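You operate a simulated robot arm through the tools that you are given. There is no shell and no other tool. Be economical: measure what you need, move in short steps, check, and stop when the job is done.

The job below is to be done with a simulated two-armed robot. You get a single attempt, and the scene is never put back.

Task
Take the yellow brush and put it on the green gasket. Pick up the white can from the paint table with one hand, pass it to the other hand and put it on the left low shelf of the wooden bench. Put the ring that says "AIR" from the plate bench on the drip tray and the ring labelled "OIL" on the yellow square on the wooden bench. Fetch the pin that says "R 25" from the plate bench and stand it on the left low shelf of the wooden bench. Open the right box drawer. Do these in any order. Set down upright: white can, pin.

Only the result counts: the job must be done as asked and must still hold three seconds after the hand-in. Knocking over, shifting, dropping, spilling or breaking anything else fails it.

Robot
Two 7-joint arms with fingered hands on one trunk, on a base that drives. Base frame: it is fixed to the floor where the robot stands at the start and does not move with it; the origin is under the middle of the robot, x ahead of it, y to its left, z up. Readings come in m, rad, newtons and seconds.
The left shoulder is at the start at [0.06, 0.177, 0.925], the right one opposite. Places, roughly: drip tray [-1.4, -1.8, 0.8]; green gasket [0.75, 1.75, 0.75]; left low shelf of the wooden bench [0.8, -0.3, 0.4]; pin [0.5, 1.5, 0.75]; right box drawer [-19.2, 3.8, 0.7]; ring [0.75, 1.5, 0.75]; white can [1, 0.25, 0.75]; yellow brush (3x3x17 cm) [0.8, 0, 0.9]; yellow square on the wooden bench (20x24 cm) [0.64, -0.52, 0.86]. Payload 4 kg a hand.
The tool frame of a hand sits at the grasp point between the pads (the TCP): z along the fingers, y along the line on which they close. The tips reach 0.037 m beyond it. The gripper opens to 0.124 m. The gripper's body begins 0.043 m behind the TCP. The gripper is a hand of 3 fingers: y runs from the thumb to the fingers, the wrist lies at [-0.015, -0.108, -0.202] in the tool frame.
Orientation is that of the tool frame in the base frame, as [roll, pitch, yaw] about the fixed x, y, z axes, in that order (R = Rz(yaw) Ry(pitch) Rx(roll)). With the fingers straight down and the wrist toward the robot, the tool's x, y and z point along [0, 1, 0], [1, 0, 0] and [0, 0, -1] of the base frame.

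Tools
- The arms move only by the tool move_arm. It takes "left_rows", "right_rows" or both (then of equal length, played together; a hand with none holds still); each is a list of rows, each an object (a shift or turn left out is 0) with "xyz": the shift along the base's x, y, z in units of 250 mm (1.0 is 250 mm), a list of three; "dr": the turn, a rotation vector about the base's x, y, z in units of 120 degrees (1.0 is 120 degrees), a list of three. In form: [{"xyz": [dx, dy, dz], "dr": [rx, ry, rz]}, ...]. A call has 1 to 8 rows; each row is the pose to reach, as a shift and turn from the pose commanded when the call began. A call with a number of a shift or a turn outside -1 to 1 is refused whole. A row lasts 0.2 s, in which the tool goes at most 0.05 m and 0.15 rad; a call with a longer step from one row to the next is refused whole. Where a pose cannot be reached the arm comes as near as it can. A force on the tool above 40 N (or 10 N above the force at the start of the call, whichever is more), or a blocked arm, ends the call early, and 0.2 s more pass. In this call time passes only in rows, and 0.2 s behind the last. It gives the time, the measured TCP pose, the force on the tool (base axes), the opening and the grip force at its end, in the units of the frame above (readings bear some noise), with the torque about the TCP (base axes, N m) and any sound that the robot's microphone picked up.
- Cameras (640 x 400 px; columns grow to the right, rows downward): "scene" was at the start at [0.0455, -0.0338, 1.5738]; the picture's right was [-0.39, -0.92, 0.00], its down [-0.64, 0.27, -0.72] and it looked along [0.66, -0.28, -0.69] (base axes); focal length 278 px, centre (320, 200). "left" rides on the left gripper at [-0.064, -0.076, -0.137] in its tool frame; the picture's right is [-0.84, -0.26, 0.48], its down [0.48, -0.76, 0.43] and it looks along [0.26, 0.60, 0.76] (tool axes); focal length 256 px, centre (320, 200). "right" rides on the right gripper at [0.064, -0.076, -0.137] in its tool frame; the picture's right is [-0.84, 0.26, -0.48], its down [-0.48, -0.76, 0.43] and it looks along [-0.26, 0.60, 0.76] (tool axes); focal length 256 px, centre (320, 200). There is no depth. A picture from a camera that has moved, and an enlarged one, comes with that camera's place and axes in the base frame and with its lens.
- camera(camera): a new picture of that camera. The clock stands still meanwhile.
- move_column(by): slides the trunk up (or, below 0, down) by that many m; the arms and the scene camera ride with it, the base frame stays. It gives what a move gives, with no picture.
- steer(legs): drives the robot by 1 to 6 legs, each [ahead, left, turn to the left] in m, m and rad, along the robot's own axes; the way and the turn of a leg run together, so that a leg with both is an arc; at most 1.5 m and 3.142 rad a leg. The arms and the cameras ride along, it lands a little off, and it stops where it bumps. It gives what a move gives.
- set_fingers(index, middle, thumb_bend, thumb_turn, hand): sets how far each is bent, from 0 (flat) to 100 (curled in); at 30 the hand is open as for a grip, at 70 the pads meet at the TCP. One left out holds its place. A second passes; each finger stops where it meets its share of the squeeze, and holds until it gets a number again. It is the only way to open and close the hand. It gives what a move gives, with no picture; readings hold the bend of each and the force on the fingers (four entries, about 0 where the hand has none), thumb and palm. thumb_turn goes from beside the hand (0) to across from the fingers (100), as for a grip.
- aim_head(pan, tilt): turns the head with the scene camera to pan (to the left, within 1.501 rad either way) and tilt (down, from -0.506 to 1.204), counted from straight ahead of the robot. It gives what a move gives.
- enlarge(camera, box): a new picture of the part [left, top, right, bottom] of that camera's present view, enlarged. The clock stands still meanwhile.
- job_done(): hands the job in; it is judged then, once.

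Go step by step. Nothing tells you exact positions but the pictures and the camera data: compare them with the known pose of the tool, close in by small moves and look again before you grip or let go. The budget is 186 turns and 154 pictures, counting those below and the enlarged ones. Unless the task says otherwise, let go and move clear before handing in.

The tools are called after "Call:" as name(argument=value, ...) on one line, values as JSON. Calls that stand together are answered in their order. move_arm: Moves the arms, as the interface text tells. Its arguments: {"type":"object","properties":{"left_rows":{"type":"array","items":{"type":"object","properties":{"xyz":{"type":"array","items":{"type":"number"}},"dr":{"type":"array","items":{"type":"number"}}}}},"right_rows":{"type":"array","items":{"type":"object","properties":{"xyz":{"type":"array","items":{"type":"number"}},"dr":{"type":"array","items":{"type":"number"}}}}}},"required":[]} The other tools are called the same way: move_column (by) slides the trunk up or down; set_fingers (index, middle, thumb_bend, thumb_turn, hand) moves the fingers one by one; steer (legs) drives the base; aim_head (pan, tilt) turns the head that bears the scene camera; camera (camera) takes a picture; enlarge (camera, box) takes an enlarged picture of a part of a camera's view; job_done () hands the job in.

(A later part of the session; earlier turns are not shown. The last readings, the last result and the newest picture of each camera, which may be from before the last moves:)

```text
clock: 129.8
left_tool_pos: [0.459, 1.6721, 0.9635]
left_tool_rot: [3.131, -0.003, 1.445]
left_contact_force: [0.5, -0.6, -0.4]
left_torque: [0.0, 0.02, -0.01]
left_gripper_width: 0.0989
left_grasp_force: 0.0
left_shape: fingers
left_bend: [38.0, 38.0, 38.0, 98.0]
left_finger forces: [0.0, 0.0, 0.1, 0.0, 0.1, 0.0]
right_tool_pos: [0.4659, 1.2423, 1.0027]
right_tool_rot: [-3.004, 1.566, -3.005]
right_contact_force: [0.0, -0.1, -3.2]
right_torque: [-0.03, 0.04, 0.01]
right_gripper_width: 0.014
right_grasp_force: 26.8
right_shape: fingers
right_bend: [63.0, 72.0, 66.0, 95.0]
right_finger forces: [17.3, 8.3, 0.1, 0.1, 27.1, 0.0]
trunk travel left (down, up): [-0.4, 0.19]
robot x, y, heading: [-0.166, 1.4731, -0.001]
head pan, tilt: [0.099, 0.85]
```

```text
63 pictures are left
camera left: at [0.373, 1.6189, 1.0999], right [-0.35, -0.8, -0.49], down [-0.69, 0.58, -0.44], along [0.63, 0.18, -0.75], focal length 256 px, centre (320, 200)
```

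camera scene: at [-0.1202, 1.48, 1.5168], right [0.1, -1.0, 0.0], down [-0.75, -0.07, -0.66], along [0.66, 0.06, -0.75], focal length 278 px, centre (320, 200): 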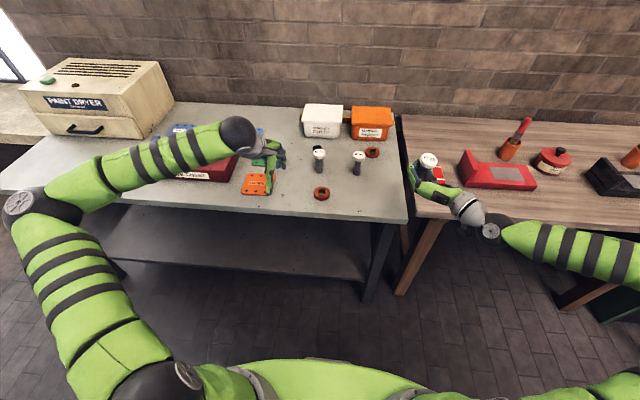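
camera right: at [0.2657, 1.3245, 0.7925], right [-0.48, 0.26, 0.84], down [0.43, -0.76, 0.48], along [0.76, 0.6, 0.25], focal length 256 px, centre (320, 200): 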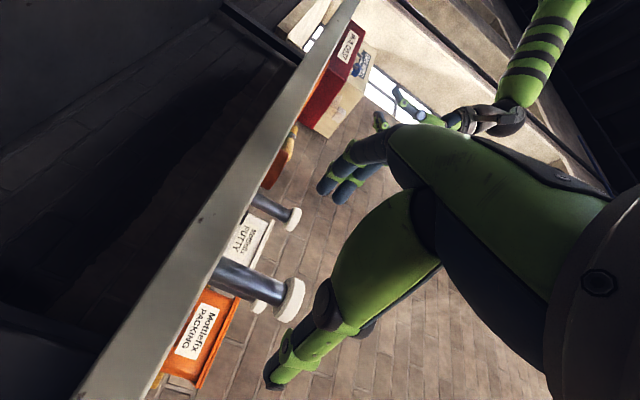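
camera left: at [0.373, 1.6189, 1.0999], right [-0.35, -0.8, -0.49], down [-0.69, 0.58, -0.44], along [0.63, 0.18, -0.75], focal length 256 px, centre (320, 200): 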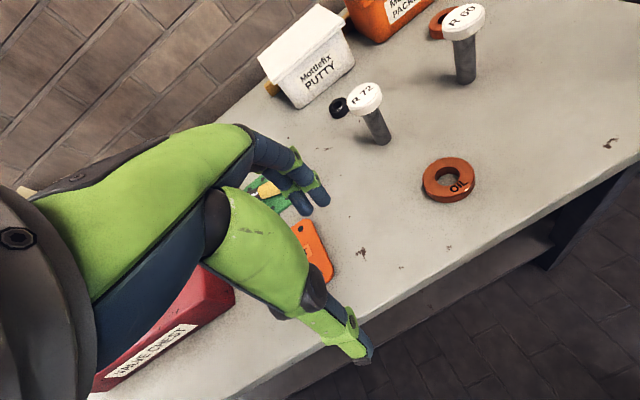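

The left arm needs the ring more to its own side; I sidestep the base right by 0.19 m.

Call:
steer(legs=[[0, -0.19, 0]])

Call:
move_arm(left_rows=[{"xyz": [0.06, 0.06, 0], "dr": [0, 0, 0.03]}, {"xyz": [0.12, 0.12, 0], "dr": [0, 0, 0.06]}, {"xyz": [0.2, 0.18, 0], "dr": [0, 0, 0.06]}, {"xyz": [0.258, 0.22, -0.06], "dr": [0, 0, 0.06]}])

Call:
camera(camera="left")

Call:
enlarge(camera="scene", box=[180, 130, 380, 255])

```text
clock: 131.4
left_tool_pos: [0.4591, 1.4831, 0.9652]
left_tool_rot: [3.129, -0.004, 1.445]
left_contact_force: [0.8, 0.0, 0.1]
left_torque: [0.05, -0.03, -0.02]
left_gripper_width: 0.0991
left_grasp_force: 0.0
left_shape: fingers
left_bend: [38.0, 38.0, 38.0, 98.0]
left_finger forces: [0.1, 0.0, 0.1, 0.0, 0.0, 0.1]
right_tool_pos: [0.465, 1.0524, 1.0021]
right_tool_rot: [2.993, 1.568, 2.99]
right_contact_force: [0.2, -0.2, -5.2]
right_torque: [-0.04, 0.07, 0.01]
right_gripper_width: 0.0142
right_grasp_force: 26.7
right_shape: fingers
right_bend: [63.0, 72.0, 66.0, 95.0]
right_finger forces: [17.4, 8.1, 0.1, 0.0, 27.3, 0.0]
trunk travel left (down, up): [-0.4, 0.19]
robot x, y, heading: [-0.1732, 1.2879, 0.001]
head pan, tilt: [0.099, 0.85]
```

```text
clock: 132.4
left_tool_pos: [0.5226, 1.5382, 0.9491]
left_tool_rot: [3.132, -0.003, 1.571]
left_contact_force: [0.4, -0.5, 0.8]
left_torque: [0.04, 0.01, 0.0]
left_gripper_width: 0.0993
left_grasp_force: 0.0
left_shape: fingers
left_bend: [38.0, 38.0, 38.0, 98.0]
left_finger forces: [0.1, 0.1, 0.0, 0.0, 0.0, 0.0]
right_tool_pos: [0.4655, 1.0534, 1.0018]
right_tool_rot: [3.082, 1.568, 3.082]
right_contact_force: [0.1, 0.3, -4.8]
right_torque: [-0.04, 0.06, 0.01]
right_gripper_width: 0.0143
right_grasp_force: 26.1
right_shape: fingers
right_bend: [63.0, 72.0, 66.0, 95.0]
right_finger forces: [17.4, 8.1, 0.0, 0.1, 27.2, 0.0]
trunk travel left (down, up): [-0.4, 0.19]
robot x, y, heading: [-0.1692, 1.2869, -0.008]
head pan, tilt: [0.099, 0.85]
```

```text
62 pictures are left
camera left: at [0.4444, 1.4748, 1.0848], right [-0.25, -0.84, -0.49], down [-0.76, 0.48, -0.44], along [0.61, 0.26, -0.75], focal length 256 px, centre (320, 200)
```

left: 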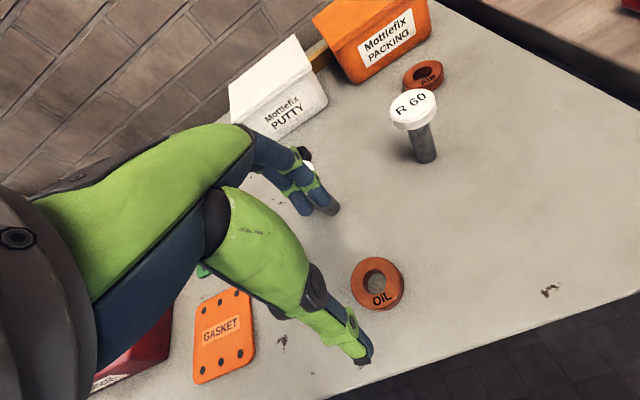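

```text
3.20 times, centred on (280, 192) of scene
camera zoom: at [-0.1206, 1.2907, 1.5168], right [0.1, -1.0, 0.0], down [-0.75, -0.07, -0.66], along [0.66, 0.06, -0.75], focal length 890 px, centre (448, 224)
```

zoom: 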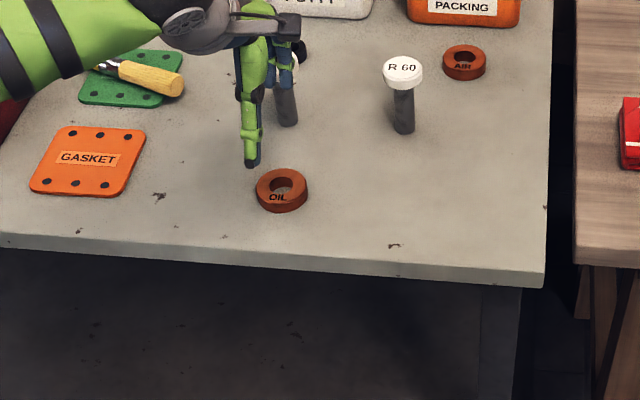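

The ring is at [0.524, 1.535]. I yaw the hand 30° so that the fingers stay away from R 72, narrow the opening and descend.

Call:
move_arm(left_rows=[{"xyz": [0, 0, 0], "dr": [0, 0, -0.065]}, {"xyz": [0, -0.008, 0], "dr": [0, 0, -0.13]}, {"xyz": [0, -0.01, 0], "dr": [0, 0, -0.195]}, {"xyz": [0, -0.01, -0.08], "dr": [0, 0, -0.25]}])

Call:
set_fingers(hand="left", index=45, middle=45, thumb_bend=45)

Call:
camera(camera="left")

Call:
enlarge(camera="scene", box=[220, 140, 320, 205])

```text
clock: 133.4
left_tool_pos: [0.5225, 1.5348, 0.9308]
left_tool_rot: [3.129, -0.004, 1.046]
left_contact_force: [0.4, 0.5, 1.0]
left_torque: [-0.01, -0.01, 0.01]
left_gripper_width: 0.0993
left_grasp_force: 0.0
left_shape: fingers
left_bend: [38.0, 38.0, 38.0, 98.0]
left_finger forces: [0.1, 0.0, 0.0, 0.1, 0.1, 0.0]
right_tool_pos: [0.4648, 1.0537, 1.0024]
right_tool_rot: [2.902, 1.566, 2.901]
right_contact_force: [0.1, -0.4, -4.8]
right_torque: [-0.07, 0.05, 0.02]
right_gripper_width: 0.0139
right_grasp_force: 25.9
right_shape: fingers
right_bend: [63.0, 72.0, 66.0, 95.0]
right_finger forces: [17.4, 8.2, 0.0, 0.0, 27.2, 0.1]
trunk travel left (down, up): [-0.4, 0.19]
robot x, y, heading: [-0.1684, 1.283, -0.003]
head pan, tilt: [0.099, 0.85]
```

```text
clock: 134.4
left_tool_pos: [0.5229, 1.5348, 0.9289]
left_tool_rot: [3.132, -0.003, 1.047]
left_contact_force: [0.6, 0.9, 0.1]
left_torque: [0.01, -0.01, 0.02]
left_gripper_width: 0.0782
left_grasp_force: 0.1
left_shape: fingers
left_bend: [45.0, 45.0, 45.0, 98.0]
left_finger forces: [0.0, 0.0, 0.2, 0.0, 0.0, 0.0]
right_tool_pos: [0.4647, 1.0537, 1.0021]
right_tool_rot: [-2.912, 1.567, -2.915]
right_contact_force: [-0.3, 0.3, -4.8]
right_torque: [-0.02, 0.0, 0.0]
right_gripper_width: 0.0141
right_grasp_force: 26.4
right_shape: fingers
right_bend: [63.0, 72.0, 66.0, 95.0]
right_finger forces: [17.4, 8.2, 0.0, 0.1, 27.2, 0.0]
trunk travel left (down, up): [-0.4, 0.19]
robot x, y, heading: [-0.1751, 1.2839, -0.005]
head pan, tilt: [0.099, 0.85]
```

```text
60 pictures are left
camera left: at [0.4224, 1.5193, 1.0646], right [-0.64, -0.6, -0.49], down [-0.41, 0.8, -0.44], along [0.65, -0.08, -0.75], focal length 256 px, centre (320, 200)
```

left: 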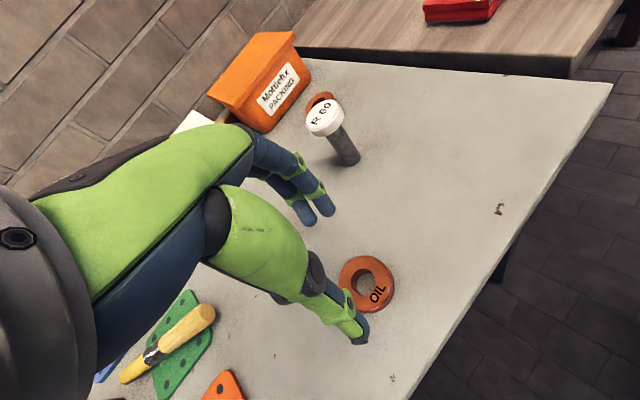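

```text
6.15 times, centred on (270, 172) of scene
camera zoom: at [-0.1208, 1.2905, 1.5168], right [0.1, -1.0, 0.0], down [-0.75, -0.07, -0.66], along [0.66, 0.06, -0.75], focal length 1712 px, centre (628, 369)
```

zoom: 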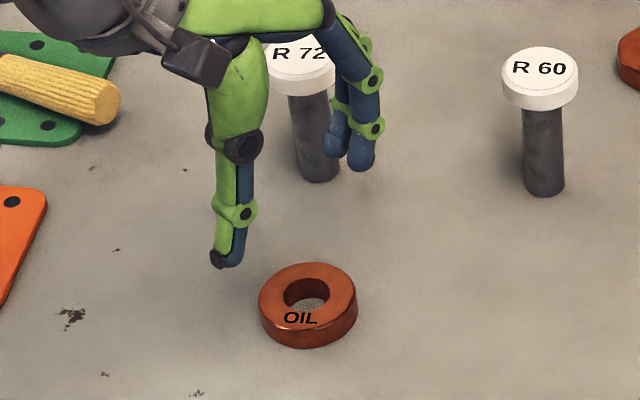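

Aligned. I descend to just above the table and grip.

Call:
move_arm(left_rows=[{"xyz": [-0.006, 0, -0.12]}, {"xyz": [-0.006, 0, -0.22]}, {"xyz": [-0.006, 0, -0.29]}, {"xyz": [-0.006, 0, -0.328]}])

Call:
set_fingers(hand="left", index=62, middle=62, thumb_bend=62)

Call:
enlarge(camera="scene", box=[220, 140, 320, 205])

```text
clock: 135.4
left_tool_pos: [0.5215, 1.5364, 0.8476]
left_tool_rot: [3.129, -0.004, 1.048]
left_contact_force: [0.1, 0.7, -0.1]
left_torque: [0.03, 0.06, 0.02]
left_gripper_width: 0.0781
left_grasp_force: 0.1
left_shape: fingers
left_bend: [45.0, 45.0, 45.0, 98.0]
left_finger forces: [0.0, 0.0, 0.0, 0.0, 0.0, 0.0]
right_tool_pos: [0.4647, 1.0537, 1.0032]
right_tool_rot: [-2.869, 1.567, -2.869]
right_contact_force: [0.0, -0.1, -4.5]
right_torque: [-0.03, 0.03, 0.0]
right_gripper_width: 0.0143
right_grasp_force: 26.5
right_shape: fingers
right_bend: [63.0, 72.0, 66.0, 95.0]
right_finger forces: [17.3, 8.2, 0.0, 0.1, 27.2, 0.1]
trunk travel left (down, up): [-0.4, 0.19]
robot x, y, heading: [-0.1651, 1.2839, -0.005]
head pan, tilt: [0.099, 0.85]
```

```text
clock: 136.4
left_tool_pos: [0.5212, 1.5357, 0.8489]
left_tool_rot: [3.129, -0.002, 1.048]
left_contact_force: [1.3, -0.6, 0.6]
left_torque: [-0.04, -0.07, 0.05]
left_gripper_width: 0.0427
left_grasp_force: 9.0
left_shape: fingers
left_bend: [59.0, 57.0, 59.0, 97.0]
left_finger forces: [3.6, 6.8, 0.1, 0.0, 8.4, 0.0]
right_tool_pos: [0.466, 1.0535, 1.0018]
right_tool_rot: [-3.038, 1.568, -3.04]
right_contact_force: [0.1, 0.0, -3.9]
right_torque: [-0.05, 0.02, 0.01]
right_gripper_width: 0.0141
right_grasp_force: 26.3
right_shape: fingers
right_bend: [63.0, 72.0, 66.0, 95.0]
right_finger forces: [17.5, 8.1, 0.0, 0.0, 27.1, 0.0]
trunk travel left (down, up): [-0.4, 0.19]
robot x, y, heading: [-0.1664, 1.2839, -0.01]
head pan, tilt: [0.099, 0.85]
```

```text
6.15 times, centred on (270, 172) of scene
camera zoom: at [-0.1208, 1.2905, 1.5168], right [0.1, -1.0, 0.0], down [-0.75, -0.07, -0.66], along [0.66, 0.06, -0.75], focal length 1712 px, centre (628, 369)
```

zoom: 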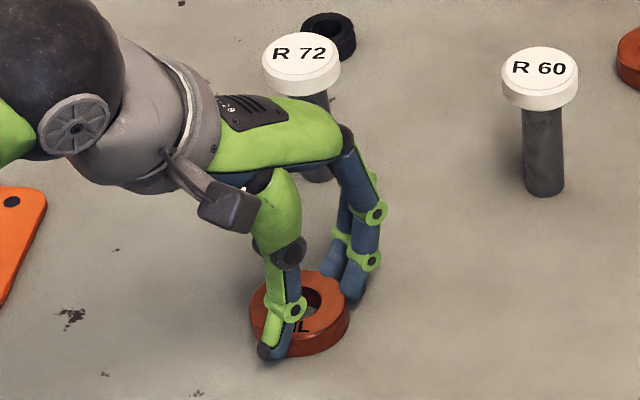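

Gripping from both sides. I tighten and lift.

Call:
set_fingers(hand="left", index=68, middle=68, thumb_bend=68)

Call:
move_arm(left_rows=[{"xyz": [0, 0, 0.06]}, {"xyz": [0, 0, 0.16]}, {"xyz": [0, 0, 0.28]}, {"xyz": [0, 0, 0.42]}, {"xyz": [-0.05, 0, 0.56]}])

Call:
enlarge(camera="scene", box=[200, 80, 360, 205])

```text
clock: 137.4
left_tool_pos: [0.5212, 1.5348, 0.8485]
left_tool_rot: [3.129, -0.004, 1.046]
left_contact_force: [0.7, 0.5, 3.3]
left_torque: [0.0, -0.09, 0.03]
left_gripper_width: 0.0408
left_grasp_force: 19.6
left_shape: fingers
left_bend: [60.0, 58.0, 60.0, 96.0]
left_finger forces: [8.6, 11.6, 0.0, 0.0, 19.1, 0.0]
right_tool_pos: [0.4661, 1.0536, 1.0024]
right_tool_rot: [2.993, 1.566, 2.99]
right_contact_force: [-0.4, -0.7, -5.0]
right_torque: [-0.02, 0.03, 0.0]
right_gripper_width: 0.014
right_grasp_force: 26.4
right_shape: fingers
right_bend: [63.0, 72.0, 66.0, 95.0]
right_finger forces: [17.4, 8.1, 0.0, 0.0, 27.2, 0.0]
trunk travel left (down, up): [-0.4, 0.19]
robot x, y, heading: [-0.1694, 1.2826, -0.001]
head pan, tilt: [0.099, 0.85]
```

```text
clock: 138.6
left_tool_pos: [0.5084, 1.5341, 0.9878]
left_tool_rot: [3.132, -0.001, 1.048]
left_contact_force: [0.8, -0.4, -2.1]
left_torque: [0.01, -0.01, 0.01]
left_gripper_width: 0.0404
left_grasp_force: 18.7
left_shape: fingers
left_bend: [60.0, 58.0, 60.0, 96.0]
left_finger forces: [8.7, 10.8, 0.1, 0.1, 17.8, 0.1]
right_tool_pos: [0.4654, 1.0531, 1.0018]
right_tool_rot: [-2.66, 1.567, -2.663]
right_contact_force: [0.7, -0.3, -4.7]
right_torque: [-0.04, 0.03, 0.0]
right_gripper_width: 0.0139
right_grasp_force: 26.6
right_shape: fingers
right_bend: [63.0, 72.0, 66.0, 95.0]
right_finger forces: [17.4, 8.1, 0.0, 0.0, 27.2, 0.0]
trunk travel left (down, up): [-0.4, 0.19]
robot x, y, heading: [-0.1704, 1.2842, -0.007]
head pan, tilt: [0.099, 0.85]
```

```text
3.20 times, centred on (280, 142) of scene
camera zoom: at [-0.121, 1.2904, 1.5167], right [0.1, -1.0, 0.0], down [-0.75, -0.07, -0.66], along [0.66, 0.06, -0.75], focal length 890 px, centre (448, 384)
```

zoom: 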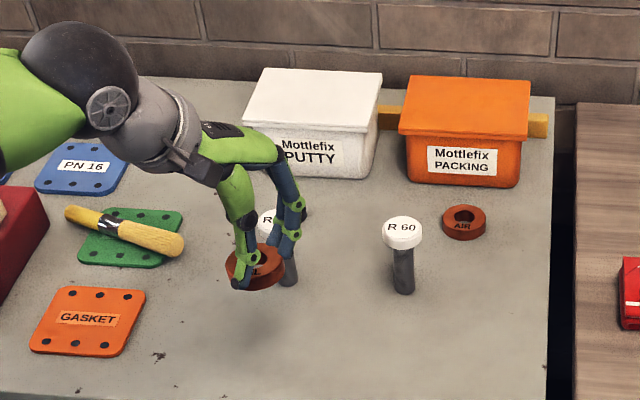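

OIL is held. I raise and retract the right hand with the pin, then drive to the wooden bench so that the yellow square comes under the left hand.

Call:
move_arm(left_rows=[{"xyz": [-0.03, 0, 0.06]}, {"xyz": [-0.06, 0, 0.12]}, {"xyz": [-0.1, 0, 0.18]}, {"xyz": [-0.14, 0, 0.22]}, {"xyz": [-0.16, 0, 0.24]}], right_rows=[{"xyz": [-0.05, -0.02, 0.12]}, {"xyz": [-0.1, -0.05, 0.24]}, {"xyz": [-0.15, -0.08, 0.36]}, {"xyz": [-0.2, -0.1, 0.48]}, {"xyz": [-0.25, -0.12, 0.58]}])

Call:
steer(legs=[[-0.2, 0, 0], [0, -1.3, 0], [0, -0.7, 0], [0.22, 0, 0]])

Call:
aim_head(pan=0.1, tilt=0.8)

Call:
camera(camera="scene")

```text
clock: 139.8
left_tool_pos: [0.4678, 1.5354, 1.0472]
left_tool_rot: [3.13, -0.004, 1.048]
left_contact_force: [0.0, -1.4, -2.4]
left_torque: [-0.01, 0.0, 0.02]
left_gripper_width: 0.0401
left_grasp_force: 18.3
left_shape: fingers
left_bend: [60.0, 58.0, 60.0, 96.0]
left_finger forces: [8.7, 10.8, 0.1, 0.1, 17.7, 0.1]
right_tool_pos: [0.4008, 1.0229, 1.1473]
right_tool_rot: [-2.728, 1.568, -2.727]
right_contact_force: [-0.8, 0.0, -4.9]
right_torque: [-0.03, 0.07, -0.03]
right_gripper_width: 0.0143
right_grasp_force: 26.6
right_shape: fingers
right_bend: [63.0, 72.0, 66.0, 95.0]
right_finger forces: [17.3, 8.2, 0.1, 0.0, 26.9, 0.1]
trunk travel left (down, up): [-0.4, 0.19]
robot x, y, heading: [-0.1701, 1.287, -0.002]
head pan, tilt: [0.099, 0.85]
```

```text
clock: 152.2
left_tool_pos: [0.4893, -0.4641, 1.0469]
left_tool_rot: [3.131, -0.004, 1.055]
left_contact_force: [0.4, -0.7, -2.9]
left_torque: [-0.02, 0.02, 0.0]
left_gripper_width: 0.0403
left_grasp_force: 18.8
left_shape: fingers
left_bend: [60.0, 58.0, 60.0, 96.0]
left_finger forces: [8.6, 11.0, 0.0, 0.0, 17.6, 0.0]
right_tool_pos: [0.4277, -0.9763, 1.1457]
right_tool_rot: [2.679, 1.567, 2.683]
right_contact_force: [-0.1, 0.6, -4.8]
right_torque: [-0.06, 0.02, 0.01]
right_gripper_width: 0.014
right_grasp_force: 26.6
right_shape: fingers
right_bend: [63.0, 72.0, 66.0, 95.0]
right_finger forces: [17.3, 8.1, 0.0, 0.1, 27.0, 0.0]
trunk travel left (down, up): [-0.4, 0.19]
robot x, y, heading: [-0.144, -0.7186, 0.005]
head pan, tilt: [0.099, 0.85]
```

```text
clock: 152.9
left_tool_pos: [0.4905, -0.4652, 1.0482]
left_tool_rot: [3.131, -0.003, 1.054]
left_contact_force: [-0.5, 0.3, -1.9]
left_torque: [-0.04, -0.01, -0.02]
left_gripper_width: 0.0403
left_grasp_force: 18.3
left_shape: fingers
left_bend: [60.0, 58.0, 60.0, 96.0]
left_finger forces: [8.6, 10.9, 0.0, 0.0, 17.7, 0.1]
right_tool_pos: [0.4264, -0.9772, 1.146]
right_tool_rot: [-3.104, 1.567, -3.098]
right_contact_force: [0.5, 0.1, -5.5]
right_torque: [-0.07, 0.05, 0.03]
right_gripper_width: 0.014
right_grasp_force: 26.0
right_shape: fingers
right_bend: [63.0, 72.0, 66.0, 95.0]
right_finger forces: [17.2, 8.1, 0.1, 0.2, 27.0, 0.0]
trunk travel left (down, up): [-0.4, 0.19]
robot x, y, heading: [-0.1472, -0.717, -0.0]
head pan, tilt: [0.099, 0.799]
```

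```text
56 pictures are left
camera scene: at [-0.0954, -0.7124, 1.5207], right [0.1, -0.99, 0.0], down [-0.71, -0.07, -0.7], along [0.69, 0.07, -0.72], focal length 278 px, centre (320, 200)
```

scene: 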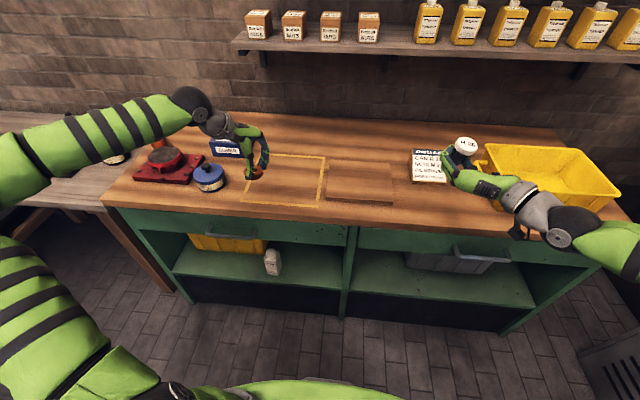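

The yellow square centres on about [0.62, -0.52]. I move the ring over it and start down.

Call:
move_arm(left_rows=[{"xyz": [0.12, -0.05, -0.02]}, {"xyz": [0.24, -0.1, -0.06]}, {"xyz": [0.36, -0.15, -0.12]}, {"xyz": [0.48, -0.2, -0.2]}, {"xyz": [0.56, -0.22, -0.32]}, {"xyz": [0.56, -0.22, -0.42]}])

Call:
camera(camera="left")

Call:
enlarge(camera="scene", box=[180, 120, 360, 232])

```text
clock: 154.3
left_tool_pos: [0.5651, -0.4651, 0.9577]
left_tool_rot: [3.127, -0.004, 1.055]
left_contact_force: [-0.7, 0.7, -1.4]
left_torque: [-0.02, 0.03, 0.0]
left_gripper_width: 0.0398
left_grasp_force: 19.3
left_shape: fingers
left_bend: [60.0, 59.0, 60.0, 96.0]
left_finger forces: [8.9, 11.2, 0.0, 0.1, 17.9, 0.0]
left hand out of reach, approached as far as the arm can: row 2, 3, 4, 5, 6
right_tool_pos: [0.427, -0.9748, 1.1474]
right_tool_rot: [-2.922, 1.567, -2.914]
right_contact_force: [-0.6, -0.9, -4.5]
right_torque: [-0.04, 0.02, -0.01]
right_gripper_width: 0.014
right_grasp_force: 26.2
right_shape: fingers
right_bend: [63.0, 72.0, 66.0, 95.0]
right_finger forces: [17.4, 8.0, 0.0, 0.0, 27.0, 0.0]
trunk travel left (down, up): [-0.4, 0.19]
robot x, y, heading: [-0.1475, -0.7199, 0.004]
head pan, tilt: [0.099, 0.799]
```

```text
55 pictures are left
camera left: at [0.465, -0.4816, 1.0918], right [-0.63, -0.6, -0.49], down [-0.42, 0.79, -0.44], along [0.65, -0.07, -0.75], focal length 256 px, centre (320, 200)
```

left: 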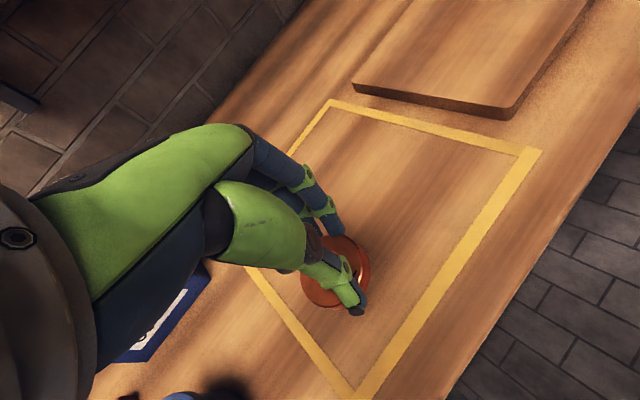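

```text
3.56 times, centred on (270, 176) of scene
camera zoom: at [-0.0954, -0.7122, 1.5208], right [0.1, -0.99, 0.0], down [-0.71, -0.07, -0.7], along [0.69, 0.07, -0.72], focal length 989 px, centre (498, 285)
```

zoom: 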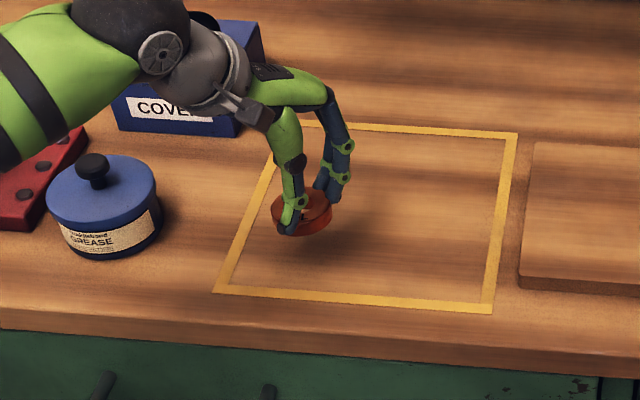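

The ring hangs off-centre over the square; I correct with the base (5 cm forward, 4 cm right).

Call:
steer(legs=[[0.05, -0.045, 0]])

Call:
move_arm(left_rows=[{"xyz": [0, 0, -0.06]}, {"xyz": [0, 0, -0.1]}, {"xyz": [0, 0, -0.13]}])

Call:
enlarge(camera="scene", box=[180, 120, 360, 232])

```text
clock: 155.3
left_tool_pos: [0.6162, -0.5116, 0.9567]
left_tool_rot: [3.131, -0.003, 1.054]
left_contact_force: [-0.4, -0.1, -2.4]
left_torque: [0.01, -0.01, 0.03]
left_gripper_width: 0.0398
left_grasp_force: 18.8
left_shape: fingers
left_bend: [60.0, 59.0, 60.0, 96.0]
left_finger forces: [8.8, 11.3, 0.0, 0.1, 17.7, 0.0]
right_tool_pos: [0.4777, -1.022, 1.145]
right_tool_rot: [-3.11, 1.566, -3.104]
right_contact_force: [-0.4, -0.3, -4.3]
right_torque: [-0.05, 0.01, 0.02]
right_gripper_width: 0.0141
right_grasp_force: 26.8
right_shape: fingers
right_bend: [63.0, 72.0, 66.0, 95.0]
right_finger forces: [17.4, 8.0, 0.0, 0.0, 27.1, 0.0]
trunk travel left (down, up): [-0.4, 0.19]
robot x, y, heading: [-0.0957, -0.7667, -0.004]
head pan, tilt: [0.099, 0.799]
```

```text
clock: 156.1
left_tool_pos: [0.6149, -0.5104, 0.9241]
left_tool_rot: [3.129, -0.004, 1.053]
left_contact_force: [-0.4, -0.3, -2.4]
left_torque: [-0.01, -0.01, 0.03]
left_gripper_width: 0.0401
left_grasp_force: 18.9
left_shape: fingers
left_bend: [60.0, 59.0, 60.0, 96.0]
left_finger forces: [8.7, 11.3, 0.0, 0.1, 17.7, 0.0]
right_tool_pos: [0.4769, -1.0204, 1.1469]
right_tool_rot: [-3.072, 1.566, -3.065]
right_contact_force: [-0.7, 0.1, -4.4]
right_torque: [-0.04, 0.03, 0.01]
right_gripper_width: 0.0142
right_grasp_force: 26.4
right_shape: fingers
right_bend: [63.0, 72.0, 66.0, 95.0]
right_finger forces: [17.4, 8.1, 0.1, 0.1, 26.9, 0.0]
trunk travel left (down, up): [-0.4, 0.19]
robot x, y, heading: [-0.0929, -0.7649, 0.005]
head pan, tilt: [0.099, 0.799]
```

```text
3.56 times, centred on (270, 176) of scene
camera zoom: at [-0.0453, -0.7572, 1.5208], right [0.1, -0.99, 0.0], down [-0.71, -0.07, -0.7], along [0.69, 0.07, -0.72], focal length 989 px, centre (498, 285)
```

zoom: 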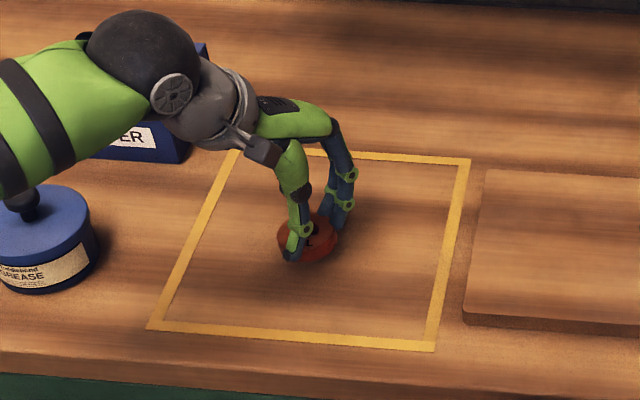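

Centred in the square now. I lower to contact.

Call:
move_arm(left_rows=[{"xyz": [0, 0, -0.03]}, {"xyz": [0, 0, -0.05]}, {"xyz": [0, 0, -0.07]}, {"xyz": [0, 0, -0.085]}, {"xyz": [0, 0, -0.1]}])

```text
clock: 157.3
left_tool_pos: [0.6163, -0.5122, 0.9068]
left_tool_rot: [3.117, -0.006, 1.056]
left_contact_force: [-5.1, 1.9, 20.7]
left_torque: [0.13, 0.5, -0.05]
left_gripper_width: 0.0403
left_grasp_force: 24.6
left_shape: fingers
left_bend: [61.0, 59.0, 60.0, 95.0]
left_finger forces: [8.6, 11.4, 0.0, 0.1, 29.7, 0.0]
right_tool_pos: [0.4749, -1.0196, 1.1463]
right_tool_rot: [3.112, 1.565, 3.12]
right_contact_force: [0.6, 1.6, -4.2]
right_torque: [-0.04, 0.07, -0.03]
right_gripper_width: 0.0141
right_grasp_force: 25.6
right_shape: fingers
right_bend: [63.0, 72.0, 66.0, 95.0]
right_finger forces: [17.4, 7.9, 0.1, 0.0, 27.0, 0.0]
trunk travel left (down, up): [-0.4, 0.19]
robot x, y, heading: [-0.0942, -0.7657, 0.004]
head pan, tilt: [0.099, 0.799]
stopped in row 5 (left hand): the force on the tool passed its limit at 42 N (the readings are from after the stop); the commanded pose is now the measured one
```

Contact (bench top z≈0.87). I release and lift off.

Call:
move_arm(left_rows=[{"xyz": [0, 0, 0.008]}])

Call:
set_fingers(hand="left", index=42, middle=42, thumb_bend=42)

Call:
move_arm(left_rows=[{"xyz": [0, 0, 0.1]}, {"xyz": [0, 0, 0.24]}, {"xyz": [0, 0, 0.4]}, {"xyz": [-0.1, 0, 0.5]}, {"xyz": [-0.25, 0, 0.55]}, {"xyz": [-0.35, 0, 0.58]}])

Call:
enlarge(camera="scene", box=[180, 120, 360, 232])

```text
clock: 157.8
left_tool_pos: [0.6158, -0.5121, 0.9088]
left_tool_rot: [3.119, -0.006, 1.053]
left_contact_force: [-1.9, 1.3, 17.2]
left_torque: [0.11, 0.38, -0.06]
left_gripper_width: 0.0404
left_grasp_force: 23.8
left_shape: fingers
left_bend: [61.0, 59.0, 60.0, 95.0]
left_finger forces: [9.1, 11.7, 0.0, 0.0, 27.6, 0.0]
right_tool_pos: [0.4752, -1.0223, 1.1469]
right_tool_rot: [-2.808, 1.568, -2.803]
right_contact_force: [0.1, -0.2, -4.6]
right_torque: [-0.05, 0.01, 0.02]
right_gripper_width: 0.0137
right_grasp_force: 26.6
right_shape: fingers
right_bend: [63.0, 72.0, 66.0, 95.0]
right_finger forces: [17.5, 7.9, 0.0, 0.1, 27.0, 0.1]
trunk travel left (down, up): [-0.4, 0.19]
robot x, y, heading: [-0.0936, -0.7624, 0.006]
head pan, tilt: [0.099, 0.799]
```

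```text
clock: 158.8
left_tool_pos: [0.6162, -0.5115, 0.907]
left_tool_rot: [3.12, -0.006, 1.055]
left_contact_force: [0.5, -1.4, 1.1]
left_torque: [0.0, 0.0, -0.03]
left_gripper_width: 0.0871
left_grasp_force: 0.0
left_shape: fingers
left_bend: [42.0, 42.0, 42.0, 97.0]
left_finger forces: [0.0, 0.1, 0.0, 0.0, 0.0, 0.0]
right_tool_pos: [0.4767, -1.0206, 1.1461]
right_tool_rot: [-2.828, 1.567, -2.823]
right_contact_force: [-0.5, 0.5, -4.2]
right_torque: [-0.06, 0.03, 0.01]
right_gripper_width: 0.0139
right_grasp_force: 25.6
right_shape: fingers
right_bend: [63.0, 72.0, 66.0, 95.0]
right_finger forces: [17.3, 8.0, 0.0, 0.0, 26.9, 0.0]
trunk travel left (down, up): [-0.4, 0.19]
robot x, y, heading: [-0.0928, -0.7652, 0.013]
head pan, tilt: [0.099, 0.799]
```

```text
clock: 160.2
left_tool_pos: [0.5284, -0.512, 1.0515]
left_tool_rot: [3.121, -0.005, 1.055]
left_contact_force: [0.7, -0.8, 0.4]
left_torque: [0.04, 0.01, 0.0]
left_gripper_width: 0.087
left_grasp_force: 0.1
left_shape: fingers
left_bend: [42.0, 42.0, 42.0, 98.0]
left_finger forces: [0.1, 0.1, 0.0, 0.0, 0.1, 0.1]
left hand out of reach, approached as far as the arm can: row 3
right_tool_pos: [0.4754, -1.0206, 1.1463]
right_tool_rot: [-2.828, 1.569, -2.822]
right_contact_force: [-0.4, -0.5, -4.5]
right_torque: [-0.02, 0.05, -0.03]
right_gripper_width: 0.0138
right_grasp_force: 26.0
right_shape: fingers
right_bend: [63.0, 72.0, 66.0, 95.0]
right_finger forces: [17.2, 7.9, 0.1, 0.0, 26.9, 0.0]
trunk travel left (down, up): [-0.4, 0.19]
robot x, y, heading: [-0.0958, -0.7641, 0.002]
head pan, tilt: [0.099, 0.799]
```

```text
3.56 times, centred on (270, 176) of scene
camera zoom: at [-0.0459, -0.7573, 1.5207], right [0.1, -0.99, 0.0], down [-0.71, -0.07, -0.7], along [0.69, 0.07, -0.72], focal length 989 px, centre (498, 285)
```

zoom: 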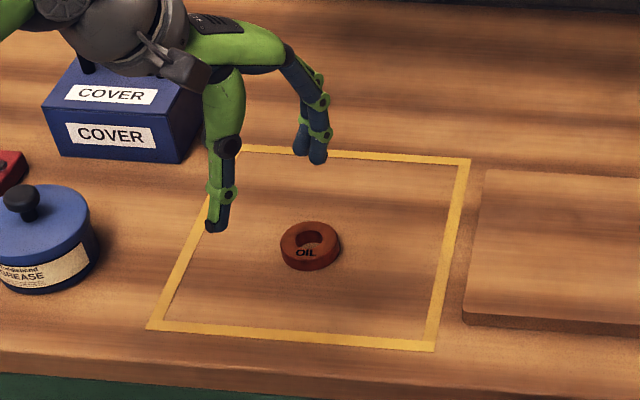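

OIL is placed. Now the pin: I back off, drive in front of the shelf and lower the trunk, keeping the left hand high.

Call:
steer(legs=[[-0.45, 0, 0], [0, 0.72, 0]])

Call:
move_column(by=-0.4)

Call:
move_arm(left_rows=[{"xyz": [-0.08, 0, 0.16]}, {"xyz": [-0.12, 0, 0.34]}, {"xyz": [-0.12, 0, 0.52]}, {"xyz": [-0.12, 0, 0.7]}, {"xyz": [-0.12, 0, 0.88]}, {"xyz": [-0.12, 0, 1.0]}], right_rows=[{"xyz": [0, 0, -0.16]}, {"xyz": [0, 0, -0.34]}, {"xyz": [0, 0, -0.52]}, {"xyz": [0, 0, -0.7]}, {"xyz": [0, 0, -0.88]}, {"xyz": [0, 0, -1.0]}])

Call:
aim_head(pan=-0.2, tilt=0.6)

Call:
camera(camera="scene")

```text
clock: 166.4
left_tool_pos: [0.0726, 0.205, 1.0516]
left_tool_rot: [3.121, -0.004, 1.056]
left_contact_force: [0.1, 0.5, 0.1]
left_torque: [-0.04, -0.02, 0.0]
left_gripper_width: 0.0873
left_grasp_force: 0.0
left_shape: fingers
left_bend: [42.0, 42.0, 42.0, 98.0]
left_finger forces: [0.1, 0.0, 0.0, 0.0, 0.0, 0.1]
right_tool_pos: [0.0226, -0.3046, 1.147]
right_tool_rot: [3.067, 1.567, 3.076]
right_contact_force: [-0.5, 0.2, -3.8]
right_torque: [-0.1, 0.08, 0.0]
right_gripper_width: 0.0142
right_grasp_force: 26.0
right_shape: fingers
right_bend: [63.0, 72.0, 66.0, 95.0]
right_finger forces: [17.3, 7.9, 0.0, 0.1, 26.7, 0.0]
trunk travel left (down, up): [-0.4, 0.19]
robot x, y, heading: [-0.5512, -0.051, 0.008]
head pan, tilt: [0.099, 0.799]
```

```text
clock: 170.2
left_tool_pos: [0.0742, 0.204, 0.6517]
left_tool_rot: [3.119, -0.005, 1.056]
left_contact_force: [0.1, 0.5, 0.2]
left_torque: [-0.02, -0.01, 0.01]
left_gripper_width: 0.0876
left_grasp_force: 0.1
left_shape: fingers
left_bend: [42.0, 42.0, 42.0, 98.0]
left_finger forces: [0.1, 0.0, 0.0, 0.1, 0.0, 0.0]
right_tool_pos: [0.0219, -0.3062, 0.7464]
right_tool_rot: [3.001, 1.566, 3.009]
right_contact_force: [-0.3, 0.6, -4.3]
right_torque: [-0.04, 0.02, 0.01]
right_gripper_width: 0.0139
right_grasp_force: 25.6
right_shape: fingers
right_bend: [63.0, 72.0, 66.0, 95.0]
right_finger forces: [17.2, 7.8, 0.0, 0.0, 26.8, 0.0]
trunk travel left (down, up): [0.0, 0.59]
robot x, y, heading: [-0.5515, -0.0478, 0.008]
head pan, tilt: [0.099, 0.799]
```

```text
clock: 171.6
left_tool_pos: [0.0429, 0.2065, 0.9021]
left_tool_rot: [3.117, -0.004, 1.06]
left_contact_force: [0.1, 1.2, -0.5]
left_torque: [-0.02, 0.03, 0.04]
left_gripper_width: 0.087
left_grasp_force: 0.0
left_shape: fingers
left_bend: [42.0, 42.0, 42.0, 98.0]
left_finger forces: [0.1, 0.0, 0.0, 0.0, 0.0, 0.1]
right_tool_pos: [0.0231, -0.3055, 0.4953]
right_tool_rot: [3.102, 1.569, 3.109]
right_contact_force: [0.7, 0.6, -4.7]
right_torque: [-0.07, 0.04, 0.0]
right_gripper_width: 0.0142
right_grasp_force: 25.6
right_shape: fingers
right_bend: [63.0, 72.0, 66.0, 95.0]
right_finger forces: [17.2, 7.8, 0.0, 0.0, 26.7, 0.0]
trunk travel left (down, up): [0.0, 0.59]
robot x, y, heading: [-0.5516, -0.0457, 0.004]
head pan, tilt: [0.099, 0.799]
```

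```text
clock: 172.4
left_tool_pos: [0.0434, 0.2076, 0.9006]
left_tool_rot: [3.116, -0.005, 1.059]
left_contact_force: [-0.4, -0.2, -0.3]
left_torque: [0.0, -0.01, 0.01]
left_gripper_width: 0.0867
left_grasp_force: 0.2
left_shape: fingers
left_bend: [42.0, 42.0, 42.0, 98.0]
left_finger forces: [0.1, 0.0, 0.1, 0.0, 0.0, 0.0]
right_tool_pos: [0.024, -0.3058, 0.4968]
right_tool_rot: [2.942, 1.567, 2.951]
right_contact_force: [0.0, -0.6, -3.4]
right_torque: [-0.07, 0.01, 0.02]
right_gripper_width: 0.0139
right_grasp_force: 26.0
right_shape: fingers
right_bend: [63.0, 72.0, 66.0, 95.0]
right_finger forces: [17.4, 7.7, 0.0, 0.1, 26.6, 0.1]
trunk travel left (down, up): [0.0, 0.59]
robot x, y, heading: [-0.5538, -0.0505, 0.008]
head pan, tilt: [-0.201, 0.6]
```

```text
51 pictures are left
camera scene: at [-0.4944, -0.068, 1.1376], right [-0.19, -0.98, 0.0], down [-0.56, 0.11, -0.82], along [0.81, -0.16, -0.57], focal length 278 px, centre (320, 200)
```

scene: 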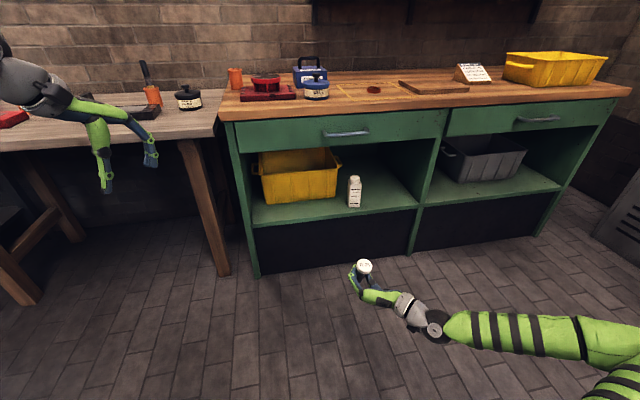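

I check the pin's uprightness in the hand.

Call:
enlarge(camera="scene", box=[330, 240, 410, 310])

Call:
camera(camera="right")

```text
5.71 times, centred on (370, 275) of scene
camera zoom: at [-0.4944, -0.068, 1.1376], right [-0.19, -0.98, 0.0], down [-0.56, 0.11, -0.82], along [0.81, -0.16, -0.57], focal length 1590 px, centre (34, -229)
```

zoom: 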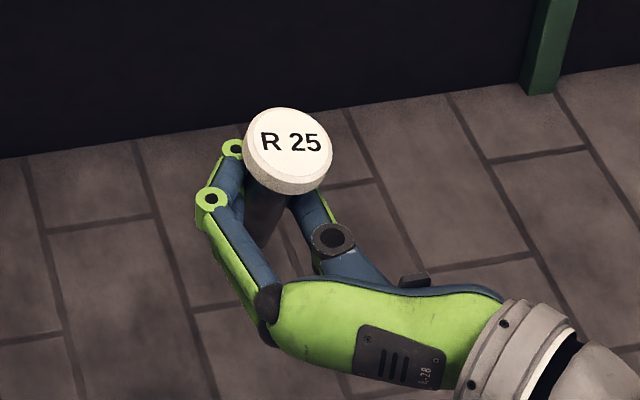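

```text
49 pictures are left
camera right: at [-0.1126, -0.3835, 0.4324], right [-0.48, 0.25, 0.84], down [0.44, -0.76, 0.48], along [0.76, 0.6, 0.25], focal length 256 px, centre (320, 200)
```

right: 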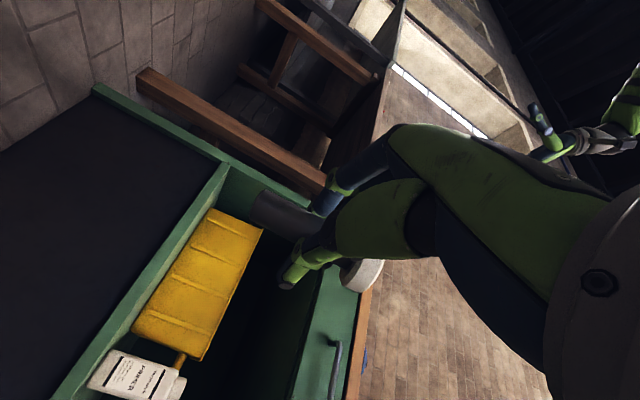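

The pin leans slightly (about 8° forward, 4° right). I correct with a small turn and check again.

Call:
move_arm(right_rows=[{"dr": [-0.018, -0.034, 0]}, {"dr": [-0.035, -0.067, 0]}])

Call:
enlarge(camera="scene", box=[345, 245, 385, 280])

Call:
enlarge(camera="right", box=[220, 160, 420, 310])

```text
clock: 173.0
left_tool_pos: [0.043, 0.2061, 0.9009]
left_tool_rot: [3.119, -0.004, 1.062]
left_contact_force: [0.1, -0.1, -0.2]
left_torque: [-0.04, 0.02, 0.02]
left_gripper_width: 0.0869
left_grasp_force: 0.0
left_shape: fingers
left_bend: [42.0, 42.0, 42.0, 98.0]
left_finger forces: [0.1, 0.0, 0.0, 0.0, 0.1, 0.0]
right_tool_pos: [0.0223, -0.3065, 0.4962]
right_tool_rot: [-0.51, 1.416, -0.503]
right_contact_force: [0.5, 0.5, -4.9]
right_torque: [-0.03, 0.06, 0.0]
right_gripper_width: 0.014
right_grasp_force: 25.7
right_shape: fingers
right_bend: [63.0, 72.0, 66.0, 95.0]
right_finger forces: [17.3, 7.5, 0.0, 0.1, 26.7, 0.0]
trunk travel left (down, up): [0.0, 0.59]
robot x, y, heading: [-0.5501, -0.0517, 0.008]
head pan, tilt: [-0.201, 0.6]
```

```text
11.43 times, centred on (365, 262) of scene
camera zoom: at [-0.4944, -0.068, 1.1377], right [-0.19, -0.98, 0.0], down [-0.55, 0.11, -0.82], along [0.81, -0.16, -0.57], focal length 3180 px, centre (-194, -514)
```

zoom: 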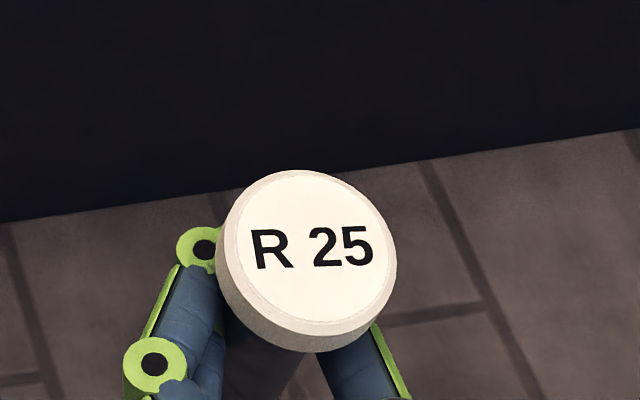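

```text
2.67 times, centred on (320, 235) of right
camera zoom: at [-0.1031, -0.3882, 0.42], right [-0.59, 0.31, 0.74], down [0.37, -0.72, 0.59], along [0.72, 0.62, 0.31], focal length 683 px, centre (320, 107)
```

zoom: 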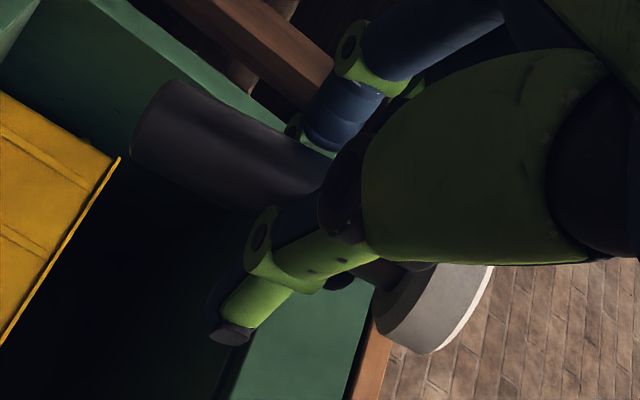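

The disc's ellipse and the shaft line together show it actually leans backward and right. I correct the other way and re-check.

Call:
move_arm(right_rows=[{"dr": [-0.015, 0.043, 0]}, {"dr": [-0.03, 0.086, 0]}, {"dr": [-0.045, 0.129, 0]}])

Call:
enlarge(camera="scene", box=[345, 245, 385, 280])

Call:
enlarge(camera="right", box=[220, 160, 420, 310])

```text
clock: 173.8
left_tool_pos: [0.042, 0.2075, 0.9006]
left_tool_rot: [3.116, -0.005, 1.058]
left_contact_force: [-0.1, -0.1, -0.3]
left_torque: [0.04, -0.03, 0.0]
left_gripper_width: 0.0868
left_grasp_force: 0.1
left_shape: fingers
left_bend: [42.0, 42.0, 42.0, 98.0]
left_finger forces: [0.1, 0.0, 0.1, 0.0, 0.0, 0.0]
right_tool_pos: [0.0221, -0.3054, 0.4966]
right_tool_rot: [-2.271, 1.357, -2.246]
right_contact_force: [-0.1, -0.1, -4.8]
right_torque: [-0.03, 0.02, 0.03]
right_gripper_width: 0.014
right_grasp_force: 25.9
right_shape: fingers
right_bend: [63.0, 72.0, 66.0, 95.0]
right_finger forces: [17.6, 7.9, 0.0, 0.1, 26.3, 0.1]
trunk travel left (down, up): [0.0, 0.59]
robot x, y, heading: [-0.5474, -0.0504, 0.005]
head pan, tilt: [-0.201, 0.6]
```

```text
11.43 times, centred on (365, 262) of scene
camera zoom: at [-0.4943, -0.0683, 1.1376], right [-0.19, -0.98, 0.0], down [-0.55, 0.11, -0.82], along [0.81, -0.16, -0.57], focal length 3180 px, centre (-194, -514)
```

zoom: 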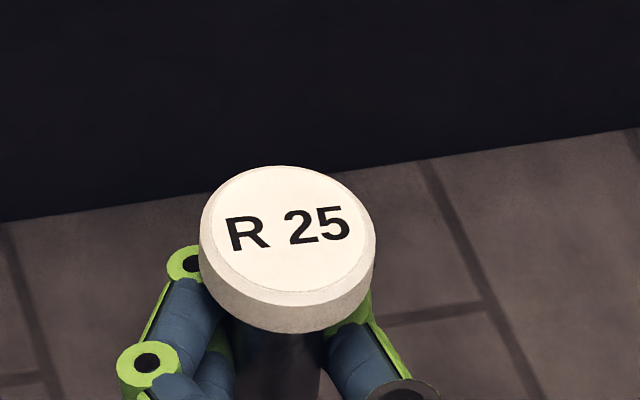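

```text
2.67 times, centred on (320, 235) of right
camera zoom: at [-0.1185, -0.3932, 0.4642], right [-0.38, 0.39, 0.84], down [0.52, -0.66, 0.54], along [0.77, 0.64, 0.05], focal length 683 px, centre (320, 107)
```

zoom: 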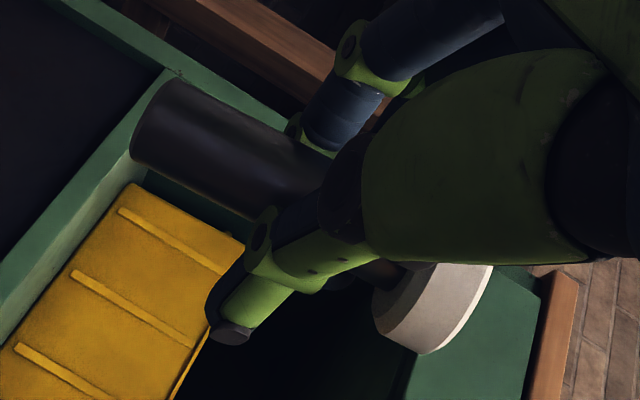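

The pin is now upright within a few degrees. I extend the arm, then drive forward to bring the pin over the shelf in front of the bin.

Call:
move_arm(right_rows=[{"xyz": [0.18, 0, -0.04]}, {"xyz": [0.36, 0, -0.08]}, {"xyz": [0.54, 0, -0.12]}, {"xyz": [0.7, 0, -0.14]}])

Call:
steer(legs=[[0.25, 0.01, 0]])

Call:
camera(camera="scene")

```text
clock: 174.8
left_tool_pos: [0.0431, 0.2069, 0.9012]
left_tool_rot: [3.118, -0.005, 1.06]
left_contact_force: [-0.2, -0.1, 0.4]
left_torque: [0.02, -0.01, 0.01]
left_gripper_width: 0.0867
left_grasp_force: 0.1
left_shape: fingers
left_bend: [42.0, 42.0, 42.0, 98.0]
left_finger forces: [0.1, 0.0, 0.0, 0.0, 0.1, 0.1]
right_tool_pos: [0.1957, -0.305, 0.4599]
right_tool_rot: [-2.267, 1.358, -2.241]
right_contact_force: [0.6, 0.6, -4.4]
right_torque: [-0.06, 0.06, -0.01]
right_gripper_width: 0.0136
right_grasp_force: 25.9
right_shape: fingers
right_bend: [63.0, 72.0, 67.0, 95.0]
right_finger forces: [17.4, 7.8, 0.0, 0.0, 26.3, 0.1]
trunk travel left (down, up): [0.0, 0.59]
robot x, y, heading: [-0.5492, -0.0504, 0.007]
head pan, tilt: [-0.201, 0.6]
```

```text
clock: 176.6
left_tool_pos: [0.2925, 0.2194, 0.9015]
left_tool_rot: [3.118, -0.007, 1.062]
left_contact_force: [0.2, -0.4, 0.9]
left_torque: [0.01, 0.01, 0.01]
left_gripper_width: 0.087
left_grasp_force: 0.0
left_shape: fingers
left_bend: [42.0, 42.0, 42.0, 98.0]
left_finger forces: [0.0, 0.0, 0.0, 0.0, 0.1, 0.0]
right_tool_pos: [0.4458, -0.2915, 0.4613]
right_tool_rot: [-2.263, 1.357, -2.235]
right_contact_force: [-1.1, -0.4, -5.0]
right_torque: [-0.08, 0.06, -0.02]
right_gripper_width: 0.0141
right_grasp_force: 25.2
right_shape: fingers
right_bend: [63.0, 72.0, 67.0, 95.0]
right_finger forces: [17.5, 7.9, 0.0, 0.0, 26.1, 0.1]
trunk travel left (down, up): [0.0, 0.59]
robot x, y, heading: [-0.3025, -0.0371, 0.01]
head pan, tilt: [-0.201, 0.6]
```

```text
44 pictures are left
camera scene: at [-0.2442, -0.056, 1.1376], right [-0.19, -0.98, 0.0], down [-0.55, 0.11, -0.82], along [0.81, -0.16, -0.57], focal length 278 px, centre (320, 200)
```

scene: 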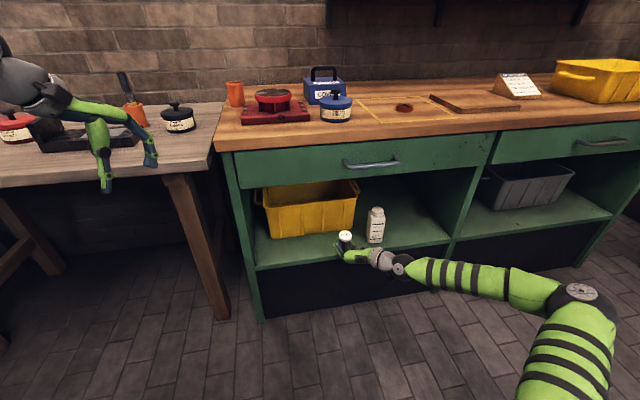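

Call:
move_arm(right_rows=[{"xyz": [0.1, 0, 0]}, {"xyz": [0.2, 0, 0]}, {"xyz": [0.3, 0, 0]}, {"xyz": [0.3, 0, -0.05]}, {"xyz": [0.3, 0, -0.1]}])

Call:
enlarge(camera="scene", box=[290, 190, 410, 270])

```text
clock: 177.8
left_tool_pos: [0.2921, 0.22, 0.9018]
left_tool_rot: [3.118, -0.003, 1.062]
left_contact_force: [0.2, -0.2, -1.2]
left_torque: [0.01, -0.04, -0.01]
left_gripper_width: 0.0869
left_grasp_force: 0.1
left_shape: fingers
left_bend: [42.0, 42.0, 42.0, 98.0]
left_finger forces: [0.0, 0.0, 0.0, 0.0, 0.0, 0.0]
right_tool_pos: [0.5215, -0.2919, 0.4363]
right_tool_rot: [-2.28, 1.356, -2.255]
right_contact_force: [0.0, -0.1, -4.6]
right_torque: [-0.03, 0.04, -0.01]
right_gripper_width: 0.0136
right_grasp_force: 26.3
right_shape: fingers
right_bend: [63.0, 72.0, 67.0, 95.0]
right_finger forces: [17.5, 7.8, 0.0, 0.1, 25.9, 0.0]
trunk travel left (down, up): [0.0, 0.59]
robot x, y, heading: [-0.3049, -0.035, 0.006]
head pan, tilt: [-0.201, 0.6]
```

```text
5.00 times, centred on (350, 230) of scene
camera zoom: at [-0.2442, -0.056, 1.1376], right [-0.19, -0.98, 0.0], down [-0.55, 0.11, -0.82], along [0.81, -0.16, -0.57], focal length 1391 px, centre (170, 50)
```

zoom: 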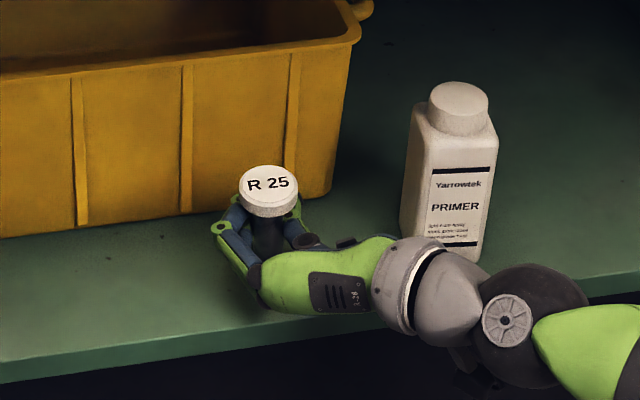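

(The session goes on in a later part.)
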